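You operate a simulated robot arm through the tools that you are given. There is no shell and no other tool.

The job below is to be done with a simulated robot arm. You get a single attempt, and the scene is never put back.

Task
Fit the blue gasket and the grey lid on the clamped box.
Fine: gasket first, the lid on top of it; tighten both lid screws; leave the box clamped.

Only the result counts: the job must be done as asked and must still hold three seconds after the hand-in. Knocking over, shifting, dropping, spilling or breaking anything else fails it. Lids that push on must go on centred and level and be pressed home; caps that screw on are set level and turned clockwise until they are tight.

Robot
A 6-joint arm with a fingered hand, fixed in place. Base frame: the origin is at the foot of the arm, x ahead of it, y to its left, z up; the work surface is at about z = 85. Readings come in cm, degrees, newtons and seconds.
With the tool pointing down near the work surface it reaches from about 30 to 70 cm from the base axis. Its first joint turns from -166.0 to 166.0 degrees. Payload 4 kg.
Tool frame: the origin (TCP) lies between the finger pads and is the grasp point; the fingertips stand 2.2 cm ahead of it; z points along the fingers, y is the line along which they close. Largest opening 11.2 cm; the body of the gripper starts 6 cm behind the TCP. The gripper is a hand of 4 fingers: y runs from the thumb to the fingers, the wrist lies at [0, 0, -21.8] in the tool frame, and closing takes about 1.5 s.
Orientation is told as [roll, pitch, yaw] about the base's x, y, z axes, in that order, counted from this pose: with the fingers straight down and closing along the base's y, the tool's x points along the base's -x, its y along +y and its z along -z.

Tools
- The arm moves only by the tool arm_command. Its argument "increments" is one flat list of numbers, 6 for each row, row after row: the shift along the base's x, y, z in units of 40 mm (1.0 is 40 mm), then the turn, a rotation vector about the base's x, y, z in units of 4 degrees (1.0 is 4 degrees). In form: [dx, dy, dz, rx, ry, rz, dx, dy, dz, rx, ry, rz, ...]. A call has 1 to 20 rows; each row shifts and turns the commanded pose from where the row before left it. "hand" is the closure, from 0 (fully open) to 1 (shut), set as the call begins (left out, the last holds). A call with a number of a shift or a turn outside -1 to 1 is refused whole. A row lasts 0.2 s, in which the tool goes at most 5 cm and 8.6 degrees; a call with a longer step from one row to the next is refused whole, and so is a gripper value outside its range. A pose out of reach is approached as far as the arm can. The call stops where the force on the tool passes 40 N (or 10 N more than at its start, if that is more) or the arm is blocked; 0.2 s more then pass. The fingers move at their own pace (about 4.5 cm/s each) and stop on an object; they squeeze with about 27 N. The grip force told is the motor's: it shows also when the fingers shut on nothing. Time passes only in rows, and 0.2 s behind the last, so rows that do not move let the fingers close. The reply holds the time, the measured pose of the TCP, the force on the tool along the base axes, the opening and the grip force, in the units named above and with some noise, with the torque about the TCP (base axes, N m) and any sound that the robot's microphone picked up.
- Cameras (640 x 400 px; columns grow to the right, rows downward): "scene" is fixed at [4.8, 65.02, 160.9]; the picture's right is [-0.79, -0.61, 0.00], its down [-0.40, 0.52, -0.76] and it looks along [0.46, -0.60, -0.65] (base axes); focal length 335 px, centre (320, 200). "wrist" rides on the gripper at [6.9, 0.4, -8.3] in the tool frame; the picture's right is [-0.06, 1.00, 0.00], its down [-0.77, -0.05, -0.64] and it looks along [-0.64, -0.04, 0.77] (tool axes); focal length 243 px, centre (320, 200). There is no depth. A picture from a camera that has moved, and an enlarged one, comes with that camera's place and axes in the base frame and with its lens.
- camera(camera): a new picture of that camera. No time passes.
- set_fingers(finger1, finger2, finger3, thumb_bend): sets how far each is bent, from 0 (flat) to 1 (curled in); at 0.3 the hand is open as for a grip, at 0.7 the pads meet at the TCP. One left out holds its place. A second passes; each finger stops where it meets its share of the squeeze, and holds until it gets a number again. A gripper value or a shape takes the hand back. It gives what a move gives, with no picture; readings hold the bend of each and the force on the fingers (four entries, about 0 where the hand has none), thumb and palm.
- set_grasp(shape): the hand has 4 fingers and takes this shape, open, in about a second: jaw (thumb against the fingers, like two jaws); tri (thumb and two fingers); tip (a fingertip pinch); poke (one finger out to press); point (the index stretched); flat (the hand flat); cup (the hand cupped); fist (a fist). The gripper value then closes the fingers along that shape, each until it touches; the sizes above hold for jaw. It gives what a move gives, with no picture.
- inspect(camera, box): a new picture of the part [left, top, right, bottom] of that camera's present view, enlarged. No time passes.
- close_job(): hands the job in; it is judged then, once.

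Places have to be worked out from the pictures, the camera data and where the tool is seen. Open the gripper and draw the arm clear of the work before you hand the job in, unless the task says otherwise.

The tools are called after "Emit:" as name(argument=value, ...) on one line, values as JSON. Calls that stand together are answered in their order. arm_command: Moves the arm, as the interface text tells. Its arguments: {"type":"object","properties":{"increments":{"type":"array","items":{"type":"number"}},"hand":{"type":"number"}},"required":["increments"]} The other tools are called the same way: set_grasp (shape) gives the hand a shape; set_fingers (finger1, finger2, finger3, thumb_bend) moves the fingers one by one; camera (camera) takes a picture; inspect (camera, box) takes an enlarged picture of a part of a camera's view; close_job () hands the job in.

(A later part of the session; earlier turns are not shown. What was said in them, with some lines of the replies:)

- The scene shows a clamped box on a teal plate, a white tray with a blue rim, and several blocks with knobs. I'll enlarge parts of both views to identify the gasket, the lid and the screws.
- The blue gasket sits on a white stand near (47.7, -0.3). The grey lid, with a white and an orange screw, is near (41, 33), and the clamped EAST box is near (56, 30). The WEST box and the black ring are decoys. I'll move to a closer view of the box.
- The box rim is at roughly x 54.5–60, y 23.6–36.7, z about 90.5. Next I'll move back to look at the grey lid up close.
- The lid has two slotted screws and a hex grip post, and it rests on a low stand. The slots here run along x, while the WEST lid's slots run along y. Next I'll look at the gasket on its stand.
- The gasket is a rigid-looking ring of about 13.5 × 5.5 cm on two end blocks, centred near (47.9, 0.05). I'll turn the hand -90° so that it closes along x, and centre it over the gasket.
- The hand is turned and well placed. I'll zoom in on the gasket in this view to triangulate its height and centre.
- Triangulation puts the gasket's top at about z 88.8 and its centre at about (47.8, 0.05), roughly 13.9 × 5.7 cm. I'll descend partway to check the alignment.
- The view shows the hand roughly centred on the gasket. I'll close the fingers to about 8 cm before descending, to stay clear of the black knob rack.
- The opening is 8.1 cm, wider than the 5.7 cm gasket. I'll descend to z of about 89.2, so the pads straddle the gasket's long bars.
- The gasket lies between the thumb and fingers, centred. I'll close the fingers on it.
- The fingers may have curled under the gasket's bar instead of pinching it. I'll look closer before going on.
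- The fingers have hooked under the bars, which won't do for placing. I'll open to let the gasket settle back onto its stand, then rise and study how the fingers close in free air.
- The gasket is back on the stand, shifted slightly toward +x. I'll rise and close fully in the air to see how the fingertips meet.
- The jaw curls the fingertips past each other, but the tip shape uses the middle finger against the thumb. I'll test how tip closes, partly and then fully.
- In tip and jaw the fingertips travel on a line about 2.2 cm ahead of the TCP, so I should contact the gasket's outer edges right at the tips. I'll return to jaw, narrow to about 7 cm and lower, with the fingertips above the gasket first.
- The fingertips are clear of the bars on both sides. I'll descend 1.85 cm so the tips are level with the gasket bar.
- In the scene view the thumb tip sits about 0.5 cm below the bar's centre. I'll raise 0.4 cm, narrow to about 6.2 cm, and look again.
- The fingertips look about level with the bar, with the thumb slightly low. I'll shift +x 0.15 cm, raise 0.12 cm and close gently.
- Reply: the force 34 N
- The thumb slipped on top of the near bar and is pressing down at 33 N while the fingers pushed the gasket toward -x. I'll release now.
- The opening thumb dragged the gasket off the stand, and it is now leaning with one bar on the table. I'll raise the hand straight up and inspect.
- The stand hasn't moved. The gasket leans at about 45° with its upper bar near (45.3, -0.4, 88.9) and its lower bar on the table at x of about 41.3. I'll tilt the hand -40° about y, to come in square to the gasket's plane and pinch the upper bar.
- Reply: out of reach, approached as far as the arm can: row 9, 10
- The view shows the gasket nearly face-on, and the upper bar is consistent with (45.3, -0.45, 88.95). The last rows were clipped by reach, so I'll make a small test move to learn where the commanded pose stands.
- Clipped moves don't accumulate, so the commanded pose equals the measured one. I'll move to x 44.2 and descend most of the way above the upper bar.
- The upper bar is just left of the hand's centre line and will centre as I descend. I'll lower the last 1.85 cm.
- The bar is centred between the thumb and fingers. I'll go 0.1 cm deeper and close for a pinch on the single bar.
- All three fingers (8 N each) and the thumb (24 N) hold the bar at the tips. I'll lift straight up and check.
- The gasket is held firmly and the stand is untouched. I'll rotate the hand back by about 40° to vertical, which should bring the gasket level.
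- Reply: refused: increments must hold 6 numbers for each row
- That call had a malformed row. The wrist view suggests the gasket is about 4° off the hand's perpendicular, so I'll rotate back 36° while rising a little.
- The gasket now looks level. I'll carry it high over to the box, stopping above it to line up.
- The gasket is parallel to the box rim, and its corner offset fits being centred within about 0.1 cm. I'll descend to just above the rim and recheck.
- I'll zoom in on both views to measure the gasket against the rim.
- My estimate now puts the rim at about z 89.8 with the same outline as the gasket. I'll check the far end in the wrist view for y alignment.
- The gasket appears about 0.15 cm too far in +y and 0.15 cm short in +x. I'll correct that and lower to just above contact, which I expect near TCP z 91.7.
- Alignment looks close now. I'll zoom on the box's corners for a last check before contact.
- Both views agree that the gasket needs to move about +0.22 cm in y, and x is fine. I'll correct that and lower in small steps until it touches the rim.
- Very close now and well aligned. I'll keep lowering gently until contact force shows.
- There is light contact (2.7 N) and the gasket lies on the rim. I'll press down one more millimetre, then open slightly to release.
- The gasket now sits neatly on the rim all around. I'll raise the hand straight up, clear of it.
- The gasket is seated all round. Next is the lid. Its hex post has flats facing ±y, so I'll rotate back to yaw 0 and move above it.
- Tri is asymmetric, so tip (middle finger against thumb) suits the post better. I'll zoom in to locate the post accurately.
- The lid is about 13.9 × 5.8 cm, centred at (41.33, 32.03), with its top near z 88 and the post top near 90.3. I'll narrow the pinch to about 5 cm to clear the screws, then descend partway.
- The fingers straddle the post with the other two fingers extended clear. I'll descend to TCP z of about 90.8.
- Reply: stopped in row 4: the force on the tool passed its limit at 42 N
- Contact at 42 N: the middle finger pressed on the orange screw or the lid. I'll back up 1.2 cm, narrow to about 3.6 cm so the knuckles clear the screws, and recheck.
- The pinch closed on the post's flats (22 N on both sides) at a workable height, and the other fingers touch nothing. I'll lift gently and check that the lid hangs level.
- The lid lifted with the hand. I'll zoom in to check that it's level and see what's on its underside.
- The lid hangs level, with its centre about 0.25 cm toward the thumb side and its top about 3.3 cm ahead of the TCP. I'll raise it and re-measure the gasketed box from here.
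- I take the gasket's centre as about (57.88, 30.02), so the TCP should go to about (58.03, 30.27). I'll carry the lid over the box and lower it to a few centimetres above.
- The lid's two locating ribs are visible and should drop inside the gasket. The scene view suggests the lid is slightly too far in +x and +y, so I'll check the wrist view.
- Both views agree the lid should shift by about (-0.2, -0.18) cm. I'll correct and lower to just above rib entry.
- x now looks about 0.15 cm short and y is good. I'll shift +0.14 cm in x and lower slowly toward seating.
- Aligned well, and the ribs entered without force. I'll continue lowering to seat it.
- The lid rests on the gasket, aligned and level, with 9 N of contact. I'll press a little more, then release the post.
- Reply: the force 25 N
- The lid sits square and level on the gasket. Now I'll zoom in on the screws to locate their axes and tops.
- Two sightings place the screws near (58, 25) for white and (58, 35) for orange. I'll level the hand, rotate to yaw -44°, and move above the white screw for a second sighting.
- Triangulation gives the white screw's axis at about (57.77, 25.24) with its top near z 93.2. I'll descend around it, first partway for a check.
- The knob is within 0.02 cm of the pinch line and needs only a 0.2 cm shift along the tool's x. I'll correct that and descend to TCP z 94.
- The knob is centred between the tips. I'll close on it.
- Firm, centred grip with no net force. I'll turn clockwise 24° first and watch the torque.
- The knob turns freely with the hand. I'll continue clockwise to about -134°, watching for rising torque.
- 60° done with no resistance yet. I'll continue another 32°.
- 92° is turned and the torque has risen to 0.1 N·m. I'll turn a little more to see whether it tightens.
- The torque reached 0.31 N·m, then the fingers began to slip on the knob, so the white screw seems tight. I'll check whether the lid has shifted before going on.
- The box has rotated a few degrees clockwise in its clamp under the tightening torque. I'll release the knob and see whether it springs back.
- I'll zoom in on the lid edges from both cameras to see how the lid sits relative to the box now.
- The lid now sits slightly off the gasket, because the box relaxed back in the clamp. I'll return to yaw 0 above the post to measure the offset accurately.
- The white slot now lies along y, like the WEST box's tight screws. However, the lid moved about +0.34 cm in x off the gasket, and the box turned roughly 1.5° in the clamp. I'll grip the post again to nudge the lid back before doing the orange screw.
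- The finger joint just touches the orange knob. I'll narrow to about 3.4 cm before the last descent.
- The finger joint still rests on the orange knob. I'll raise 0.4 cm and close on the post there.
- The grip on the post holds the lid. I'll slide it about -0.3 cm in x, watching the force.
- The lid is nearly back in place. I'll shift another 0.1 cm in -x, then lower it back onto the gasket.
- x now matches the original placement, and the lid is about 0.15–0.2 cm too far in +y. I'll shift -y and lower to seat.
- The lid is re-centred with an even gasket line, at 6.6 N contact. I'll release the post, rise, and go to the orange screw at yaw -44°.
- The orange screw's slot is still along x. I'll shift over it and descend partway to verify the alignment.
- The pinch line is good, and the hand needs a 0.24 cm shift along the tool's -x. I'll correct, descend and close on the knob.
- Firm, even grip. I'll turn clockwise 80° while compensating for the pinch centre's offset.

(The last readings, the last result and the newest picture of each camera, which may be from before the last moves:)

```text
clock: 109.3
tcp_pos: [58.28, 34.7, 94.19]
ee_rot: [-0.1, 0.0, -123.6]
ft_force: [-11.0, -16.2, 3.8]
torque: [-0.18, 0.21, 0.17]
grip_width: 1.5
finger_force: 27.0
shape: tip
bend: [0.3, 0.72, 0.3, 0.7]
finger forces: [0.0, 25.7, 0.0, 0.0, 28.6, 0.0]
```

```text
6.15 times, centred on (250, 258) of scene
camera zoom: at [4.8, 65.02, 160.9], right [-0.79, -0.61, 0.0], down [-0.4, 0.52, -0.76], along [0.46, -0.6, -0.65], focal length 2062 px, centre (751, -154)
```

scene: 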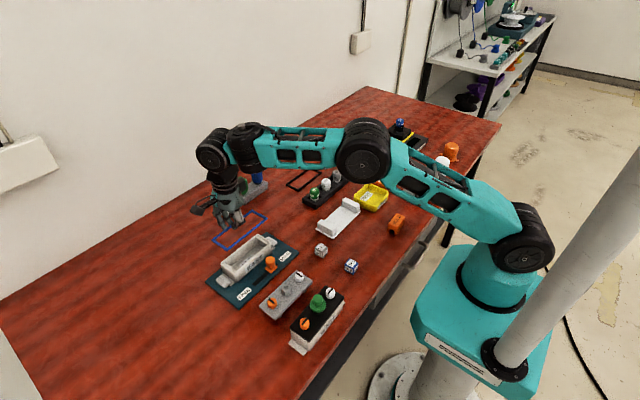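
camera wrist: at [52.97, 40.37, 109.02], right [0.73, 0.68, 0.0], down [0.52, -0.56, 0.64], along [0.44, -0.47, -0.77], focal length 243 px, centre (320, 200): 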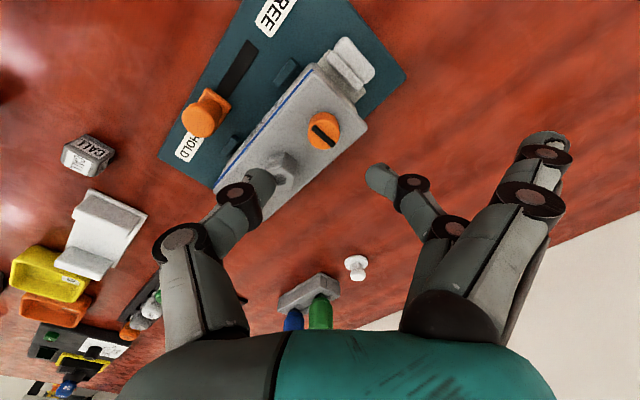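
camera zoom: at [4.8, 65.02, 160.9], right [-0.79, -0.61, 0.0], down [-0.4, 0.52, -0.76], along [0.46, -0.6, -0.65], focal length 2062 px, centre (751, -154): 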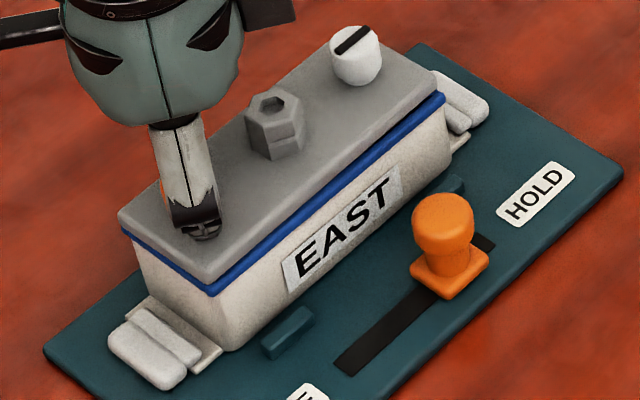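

Side forces built up (-11, -16 N), meaning the tool should ease toward -x, -y. I'll relieve that before continuing.

Emit:
arm_command(increments=[-0.02, -0.03, 0, 0, 0, 0, 0, 0, 0, 0, 0, 0])

```text
clock: 109.9
tcp_pos: [58.25, 34.7, 94.03]
ee_rot: [0.0, 0.0, -123.6]
ft_force: [-6.0, -9.7, 2.2]
torque: [-0.12, 0.13, 0.15]
grip_width: 1.49
finger_force: 27.2
shape: tip
bend: [0.3, 0.72, 0.3, 0.7]
finger forces: [0.1, 23.9, 0.0, 0.0, 27.7, 0.1]
```

That helped. I'll relax a bit more, then turn on in small steps.

Emit:
arm_command(increments=[-0.018, -0.03, 0, 0, 0, 0, 0, 0, 0, 0, 0, 0])

Emit:
arm_command(increments=[-0.003, -0.003, 0, 0, 0, -1, -0.003, -0.003, 0, 0, 0, -1])

Emit:
inspect(camera="wrist", box=[200, 80, 440, 240])

Emit:
inspect(camera="scene", box=[210, 225, 290, 290])

```text
clock: 110.5
tcp_pos: [58.13, 34.55, 94.17]
ee_rot: [0.1, 0.1, -123.5]
ft_force: [-0.4, 0.2, -1.1]
torque: [0.03, -0.02, 0.02]
grip_width: 1.5
finger_force: 26.8
shape: tip
bend: [0.3, 0.72, 0.3, 0.7]
finger forces: [0.1, 21.9, 0.0, 0.0, 25.3, 0.0]
```

```text
clock: 111.1
tcp_pos: [58.16, 34.53, 94.19]
ee_rot: [0.0, 0.0, -131.6]
ft_force: [-0.3, -0.1, 0.3]
torque: [0.01, 0.05, -0.01]
grip_width: 1.52
finger_force: 27.0
shape: tip
bend: [0.3, 0.72, 0.3, 0.7]
finger forces: [0.0, 21.6, 0.1, 0.1, 25.1, 0.0]
```

```text
2.50 times, centred on (320, 160) of wrist
camera zoom: at [63.12, 39.39, 102.38], right [0.7, -0.71, 0.0], down [-0.54, -0.54, 0.64], along [-0.45, -0.45, -0.77], focal length 606 px, centre (320, 300)
```

zoom: 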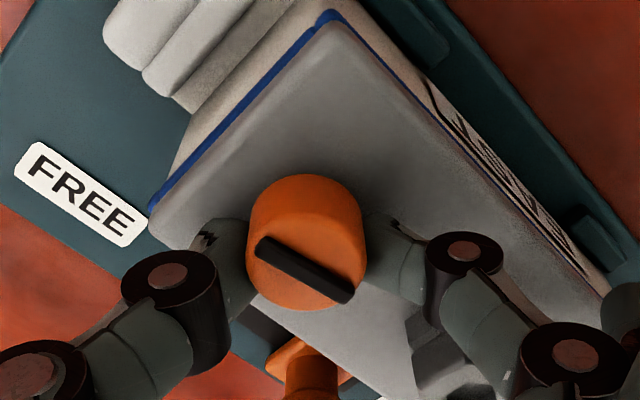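

```text
6.15 times, centred on (250, 258) of scene
camera zoom: at [4.8, 65.02, 160.9], right [-0.79, -0.61, 0.0], down [-0.4, 0.52, -0.76], along [0.46, -0.6, -0.65], focal length 2062 px, centre (751, -154)
```

zoom: 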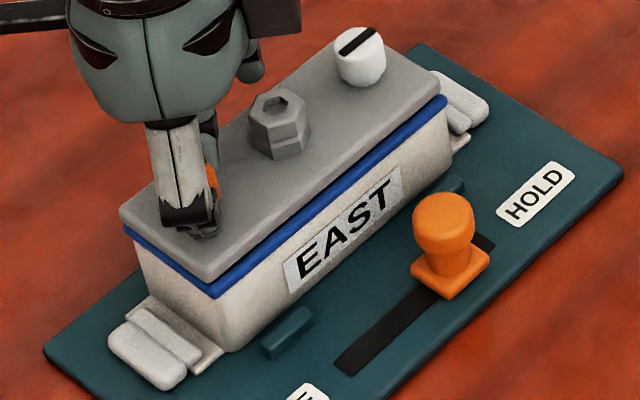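

The forces are relaxed and the knob has turned about 80°. I'll continue in small steps until torque appears.

Emit:
arm_command(increments=[-0.003, -0.003, 0, 0, 0, -1, -0.003, -0.003, 0, 0, 0, -1])

Emit:
arm_command(increments=[-0.003, -0.003, 0, 0, 0, -1])

Emit:
inspect(camera="wrist", box=[200, 80, 440, 240])

Emit:
inspect(camera="scene", box=[210, 225, 290, 290])

```text
clock: 111.7
tcp_pos: [58.12, 34.36, 94.1]
ee_rot: [0.0, 0.0, -139.6]
ft_force: [-1.1, 1.1, 0.3]
torque: [0.02, 0.0, -0.03]
grip_width: 1.51
finger_force: 26.8
shape: tip
bend: [0.3, 0.72, 0.3, 0.7]
finger forces: [0.0, 21.3, 0.1, 0.0, 26.0, 0.1]
```

```text
clock: 112.1
tcp_pos: [58.1, 34.5, 94.05]
ee_rot: [0.0, 0.0, -143.5]
ft_force: [-1.7, 2.0, 0.7]
torque: [0.02, 0.02, 0.14]
grip_width: 1.51
finger_force: 26.9
shape: tip
bend: [0.3, 0.72, 0.3, 0.7]
finger forces: [0.0, 19.8, 0.0, 0.1, 26.2, 0.0]
```

```text
2.50 times, centred on (320, 160) of wrist
camera zoom: at [63.98, 38.24, 102.3], right [0.54, -0.84, 0.0], down [-0.64, -0.42, 0.64], along [-0.54, -0.35, -0.77], focal length 606 px, centre (320, 300)
```

zoom: 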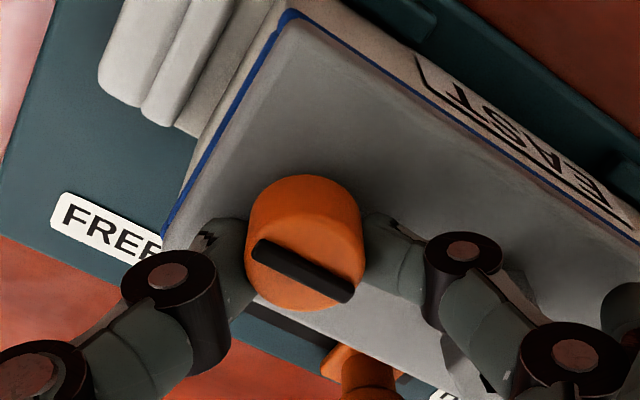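

```text
6.15 times, centred on (250, 258) of scene
camera zoom: at [4.8, 65.02, 160.9], right [-0.79, -0.61, 0.0], down [-0.4, 0.52, -0.76], along [0.46, -0.6, -0.65], focal length 2062 px, centre (751, -154)
```

zoom: 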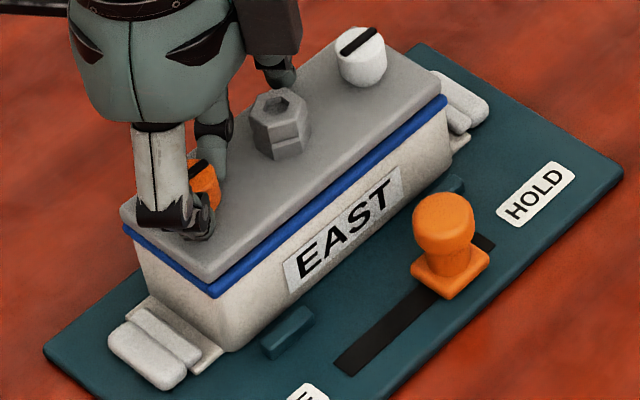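

Torque is rising (0.14 N·m) as at the white screw. I'll take two more small steps to tighten it firmly.

Emit:
arm_command(increments=[-0.003, -0.002, 0, 0, 0, -1])

Emit:
arm_command(increments=[-0.003, -0.002, 0, 0, 0, -0.8])

Emit:
inspect(camera="wrist", box=[200, 80, 440, 240])

Emit:
inspect(camera="scene", box=[210, 225, 290, 290])

```text
clock: 112.5
tcp_pos: [58.01, 34.47, 94.0]
ee_rot: [0.1, 0.0, -147.5]
ft_force: [-1.7, 1.4, 0.3]
torque: [0.02, 0.01, 0.17]
grip_width: 1.47
finger_force: 26.5
shape: tip
bend: [0.3, 0.72, 0.3, 0.7]
finger forces: [0.1, 20.1, 0.1, 0.1, 26.0, 0.1]
```

```text
clock: 112.9
tcp_pos: [58.05, 34.46, 94.04]
ee_rot: [0.0, -0.1, -150.7]
ft_force: [-2.3, 1.0, 0.2]
torque: [-0.02, 0.06, 0.19]
grip_width: 1.49
finger_force: 26.8
shape: tip
bend: [0.3, 0.72, 0.3, 0.7]
finger forces: [0.0, 20.1, 0.0, 0.0, 26.0, 0.0]
```

```text
2.50 times, centred on (320, 160) of wrist
camera zoom: at [64.39, 37.44, 102.35], right [0.43, -0.9, 0.0], down [-0.69, -0.33, 0.64], along [-0.58, -0.28, -0.77], focal length 606 px, centre (320, 300)
```

zoom: 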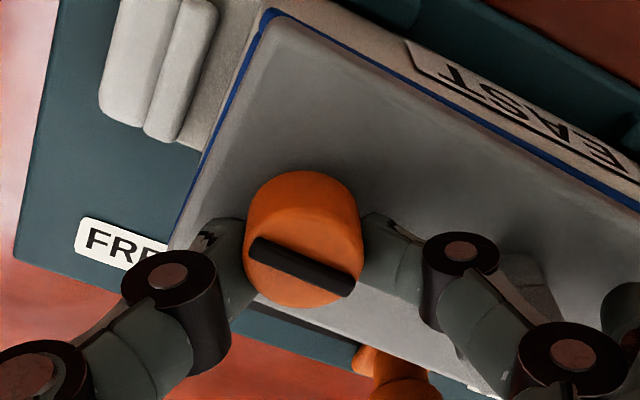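

```text
6.15 times, centred on (250, 258) of scene
camera zoom: at [4.8, 65.02, 160.9], right [-0.79, -0.61, 0.0], down [-0.4, 0.52, -0.76], along [0.46, -0.6, -0.65], focal length 2062 px, centre (751, -154)
```

zoom: 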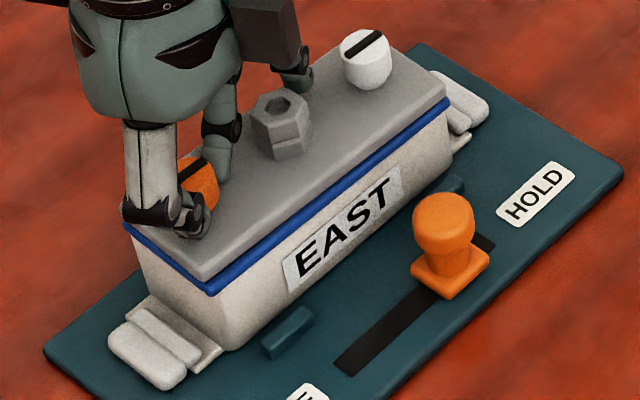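

Torque has plateaued at about 0.19 N·m with the fingers slipping slightly, so the orange screw is at its stop. I'll release, rise, and inspect from above.

Emit:
arm_command(increments=[0, 0, 0, 0, 0, 0, 0, 0, 0, 0, 0, 0, 0, 0, 0, 0, 0, 0, 0, 0, 0, 0, 0, 0, 0, 0, 0.4, 0, 0, 0, 0, 0, 0.7, 0, 0, 0, 0, 0, 0.7, 0, 0, 0], hand=0.6)

Emit:
arm_command(increments=[0, -0.1, 0, 0, 0, 1, 0, -0.1, 0, 0, 0, 1, 0, -0.1, 0, 0, 0, 1, 0, -0.1, 0, 0, 0, 1, 0, -0.1, 0, 0, 0, 1, 0, -0.1, 0, 0, 0, 1, 0, -0.1, 0, 0, 0, 1, 0, -0.1, 0, 0, 0, 1, 0, -0.1, 0, 0, 0, 1, 0, -0.1, 0, 0, 0, 1, 0, 0, 0, 0, 0, 1, 0, 0, 0, 0, 0, 1, 0, 0, 0, 0, 0, 1, 0, 0, 0, 0, 0, 1, 0, 0, 0, 0, 0, 1, 0, 0, 0, 0, 0, 1, 0, 0, 0, 0, 0, 1, 0, 0, 0, 0, 0, 1, 0, 0, 0, 0, 0, 1])

Emit:
arm_command(increments=[0, 0, 0, 0, 0, 1, 0, 0, 0, 0, 0, 1, 0, 0, 0, 0, 0, 1, 0, 0, 0, 0, 0, 1, 0, 0, 0, 0, 0, 1, 0, 0, 0, 0, 0, 1, 0, 0, 0, 0, 0, 1, 0, 0, 0, 0, 0, 1, 0, 0, 0, 0, 0, 1, 0, 0, 0, 0, 0, 1, 0, 0, 0, 0, 0, 1, 0, 0, 0, 0, 0, 1, 0, 0, 0, 0, 0, 1, 0, 0, 0, 0, 0, 1, 0, 0, 0, 0, 0, 1, 0, 0, 0, 0, 0, 1, 0, 0, 0, 0, 0, 1, 0, 0, 0, 0, 0, 1, 0, 0, 0, 0, 0, 0.65, 0, 0, 0, 0, 0, 0])

Emit:
inspect(camera="wrist", box=[210, 50, 430, 160])

Emit:
inspect(camera="scene", box=[210, 225, 290, 290])

```text
clock: 114.5
tcp_pos: [57.94, 34.66, 101.27]
ee_rot: [0.0, -0.2, -150.6]
ft_force: [0.1, 0.6, 0.0]
torque: [0.01, 0.02, 0.0]
grip_width: 4.39
finger_force: 0.2
shape: tip
bend: [0.03, 0.73, 0.03, 0.7]
finger forces: [0.0, 0.0, 0.1, 0.1, 0.0, 0.1]
```

```text
clock: 118.5
tcp_pos: [58.05, 30.38, 101.2]
ee_rot: [0.0, 0.0, -74.7]
ft_force: [-0.5, 0.9, -0.7]
torque: [-0.02, 0.03, 0.01]
grip_width: 4.44
finger_force: 0.0
shape: tip
bend: [0.03, 0.73, 0.03, 0.7]
finger forces: [0.0, 0.0, 0.0, 0.0, 0.0, 0.0]
```

```text
clock: 122.7
tcp_pos: [58.01, 30.41, 101.34]
ee_rot: [0.1, 0.0, -0.2]
ft_force: [-0.8, 0.2, 0.4]
torque: [0.01, -0.01, -0.02]
grip_width: 4.42
finger_force: 0.2
shape: tip
bend: [0.03, 0.73, 0.03, 0.7]
finger forces: [0.0, 0.0, 0.0, 0.1, 0.0, 0.1]
```

```text
2.91 times, centred on (320, 105) of wrist
camera zoom: at [51.2, 30.88, 109.56], right [0.06, 1.0, 0.0], down [0.77, -0.05, 0.64], along [0.64, -0.04, -0.77], focal length 706 px, centre (320, 476)
```

zoom: 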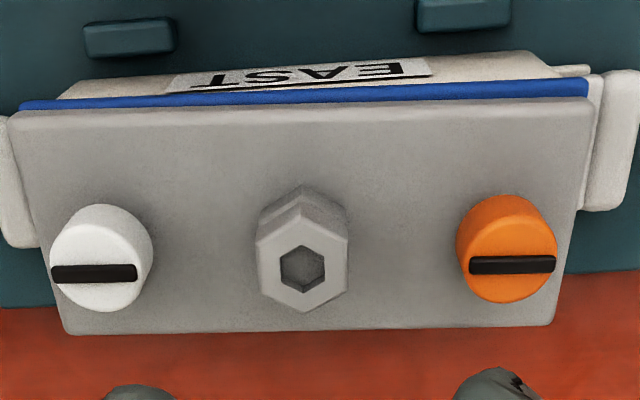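

```text
6.15 times, centred on (250, 258) of scene
camera zoom: at [4.8, 65.02, 160.9], right [-0.79, -0.61, 0.0], down [-0.4, 0.52, -0.76], along [0.46, -0.6, -0.65], focal length 2062 px, centre (751, -154)
```

zoom: 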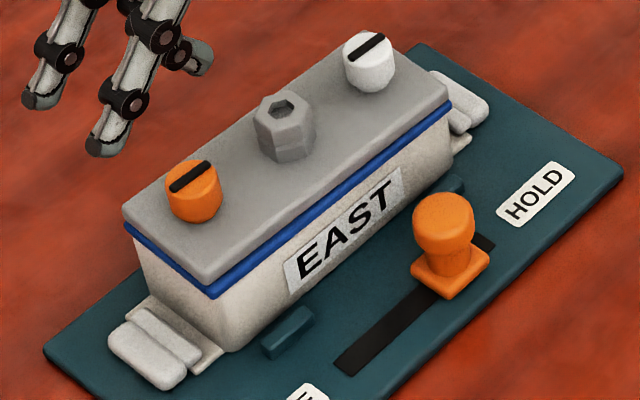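

Both slots now lie along y, matching tight screws. The lid and box ended slightly rotated clockwise: the orange end sits about 0.2–0.3 cm too far +x. I'll look at the poke shape as a straight pusher to square them up gently.

Emit:
arm_command(increments=[0.5, 0.2, 0.5, 0, 0, 0, 0.5, 0.2, 0.3, 0, 0, 0, 0, 0, 0, 0, 0, 0])

Emit:
set_grasp(shape="poke")

Emit:
camera(camera="wrist")

Emit:
inspect(camera="scene", box=[180, 170, 290, 280])

```text
clock: 123.5
tcp_pos: [60.58, 31.71, 103.89]
ee_rot: [0.0, 0.0, -0.1]
ft_force: [0.0, -0.4, -0.3]
torque: [-0.02, 0.0, 0.02]
grip_width: 4.41
finger_force: 0.1
shape: tip
bend: [0.03, 0.73, 0.03, 0.7]
finger forces: [0.0, 0.0, 0.1, 0.0, 0.0, 0.1]
out of reach, approached as far as the arm can: row 2
```

```text
clock: 124.4
tcp_pos: [60.68, 31.8, 104.0]
ee_rot: [0.0, 0.1, -0.1]
ft_force: [0.2, 0.3, 0.3]
torque: [0.0, 0.0, 0.0]
grip_width: 0.0
finger_force: 0.1
shape: poke
bend: [1.0, 1.0, 1.0, 0.47]
finger forces: [0.0, 0.0, 0.0, 0.0, 0.0, 0.1]
```

```text
taken
camera wrist: at [53.8, 32.23, 112.23], right [0.07, 1.0, 0.0], down [0.77, -0.05, 0.64], along [0.64, -0.04, -0.77], focal length 243 px, centre (320, 200)
```

wrist: 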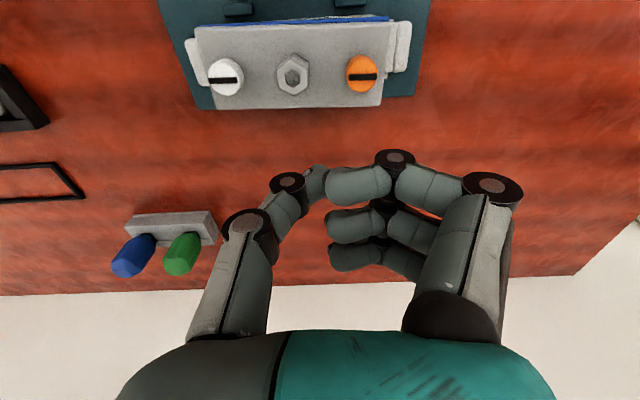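

```text
3.64 times, centred on (235, 225) of scene
camera zoom: at [4.8, 65.02, 160.9], right [-0.79, -0.61, 0.0], down [-0.4, 0.52, -0.76], along [0.46, -0.6, -0.65], focal length 1218 px, centre (629, 109)
```

zoom: 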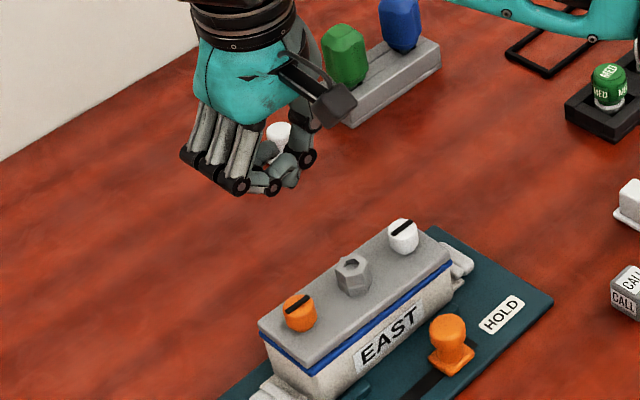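

The poke shape isn't a straight pusher, and reach is limited there. I'll compare the box's current pose with the earlier close-ups before deciding on any correction.

Emit:
inspect(camera="scene", box=[254, 230, 284, 252])

Emit:
inspect(camera="scene", box=[215, 250, 245, 285])

Emit:
inspect(camera="wrist", box=[160, 0, 440, 130])

```text
16.00 times, centred on (269, 241) of scene
camera zoom: at [4.8, 65.02, 160.9], right [-0.79, -0.61, 0.0], down [-0.4, 0.52, -0.76], along [0.46, -0.6, -0.65], focal length 5360 px, centre (1136, -456)
```

zoom: 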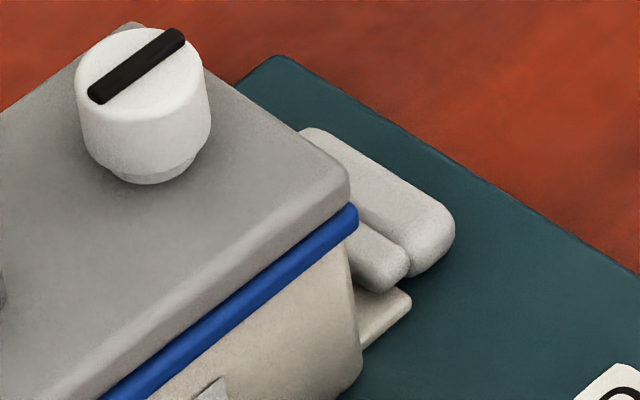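

```text
11.43 times, centred on (230, 268) of scene
camera zoom: at [4.8, 65.02, 160.9], right [-0.79, -0.61, 0.0], down [-0.4, 0.52, -0.76], along [0.46, -0.6, -0.65], focal length 3829 px, centre (1349, -571)
```

zoom: 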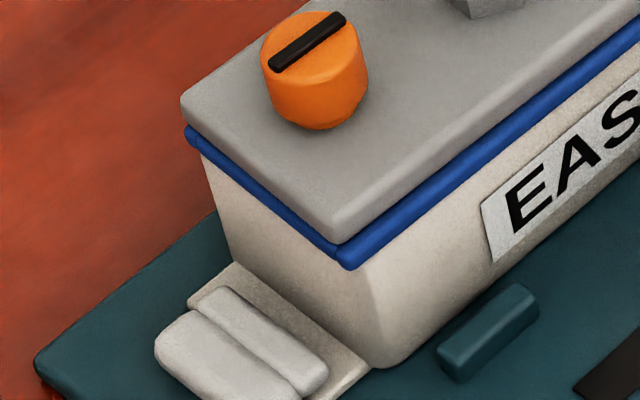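

```text
2.29 times, centred on (300, 65) of wrist
camera zoom: at [53.8, 32.23, 112.23], right [0.07, 1.0, 0.0], down [0.77, -0.05, 0.64], along [0.64, -0.04, -0.77], focal length 555 px, centre (366, 509)
```

zoom: 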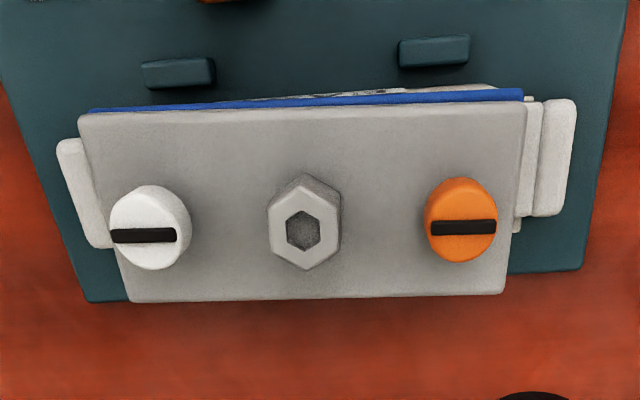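

The box shifted only about 0.25 cm and under 1°, still between its guides and pads with the handle at HOLD. Both screws are at their stops and the lid sits level on the gasket, so more nudging would risk more than it gains. I'll open the hand and draw the arm clear.

Emit:
arm_command(increments=[-0.3, -0.3, 0.7, 0, 0, 0, -0.6, -0.5, 0.7, 0, 0, 0, -0.6, -0.6, 0.7, 0, 0, 0, -0.6, -0.6, 0.7, 0, 0, 0, -0.6, -0.6, 0.7, 0, 0, 0, -0.6, -0.6, 0.6, 0, 0, 0, -0.6, -0.5, 0, 0, 0, 0, 0, 0, 0, 0, 0, 0])

Emit:
set_grasp(shape="jaw")

Emit:
camera(camera="scene")

Emit:
inspect(camera="wrist", box=[300, 50, 480, 190])

Emit:
inspect(camera="scene", box=[205, 220, 305, 300])

```text
clock: 126.2
tcp_pos: [44.87, 17.05, 120.22]
ee_rot: [0.0, -0.1, -0.1]
ft_force: [-0.9, -0.2, 0.0]
torque: [0.0, 0.0, 0.01]
grip_width: 0.0
finger_force: 0.0
shape: poke
bend: [1.0, 1.0, 1.0, 0.47]
finger forces: [0.0, 0.1, 0.0, 0.1, 0.1, 0.0]
```

```text
clock: 127.1
tcp_pos: [45.13, 17.03, 120.39]
ee_rot: [-0.1, 0.0, -0.1]
ft_force: [0.6, -0.1, 0.0]
torque: [0.0, 0.02, 0.01]
grip_width: 11.19
finger_force: 0.2
shape: jaw
bend: [0.3, 0.3, 0.3, 0.3]
finger forces: [0.1, 0.0, 0.0, 0.0, 0.1, 0.0]
```

```text
taken
```

scene: 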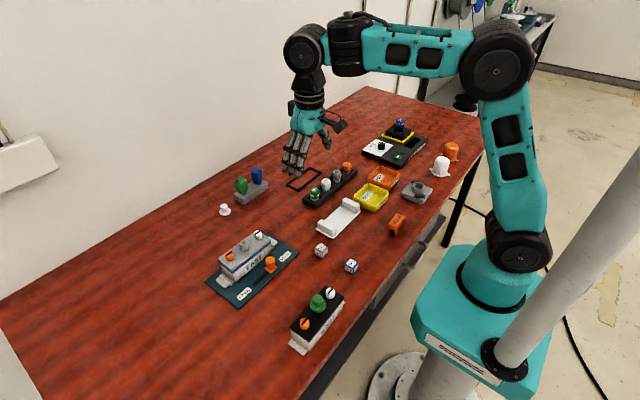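

```text
2.86 times, centred on (390, 120) of wrist
camera zoom: at [38.13, 17.47, 128.62], right [0.07, 1.0, 0.0], down [0.77, -0.05, 0.64], along [0.64, -0.04, -0.77], focal length 693 px, centre (120, 429)
```

zoom: 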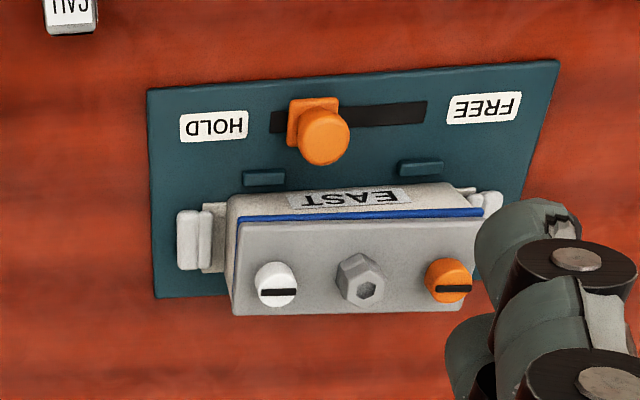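

```text
5.00 times, centred on (255, 260) of scene
camera zoom: at [4.8, 65.02, 160.9], right [-0.79, -0.61, 0.0], down [-0.4, 0.52, -0.76], along [0.46, -0.6, -0.65], focal length 1675 px, centre (645, -100)
```

zoom: 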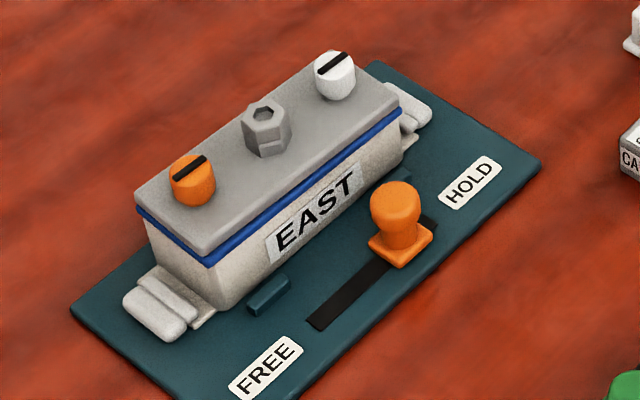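

The gasket, lid and both tightened screws are in place, the clamp handle is at HOLD, the other objects look undisturbed, and the hand is open and clear. I'm handing the job in.

Emit:
close_job()

```text
The job is handed in.
```

The blue gasket and the grey lid are on the clamped EAST box, and both lid screws are tightened. I've handed the job in but have no verdict back.

- **Gasket:** It lies on the rim all the way around. My first grip dragged it off its stand onto the table. I picked it up again from there, and the stand did not move.
- **Lid:** It sits level on the gasket. It ended about 0.15 cm off in x and under 1° turned, slightly worse at the orange end.
- **Screws:** I turned each one clockwise about 90° until it stopped. Both slots now lie along y, like those on the finished WEST box.
- **Box:** The clamp handle is still at HOLD. Tightening shifted the box about 0.25 cm, with a small rotation of roughly 1° (one estimate put it at 2–3°), and it is still between its guides. I left this uncorrected because another nudge could have disturbed the lid.

Nothing else on the table looked moved in the last pictures, and the hand is open and clear of the work.
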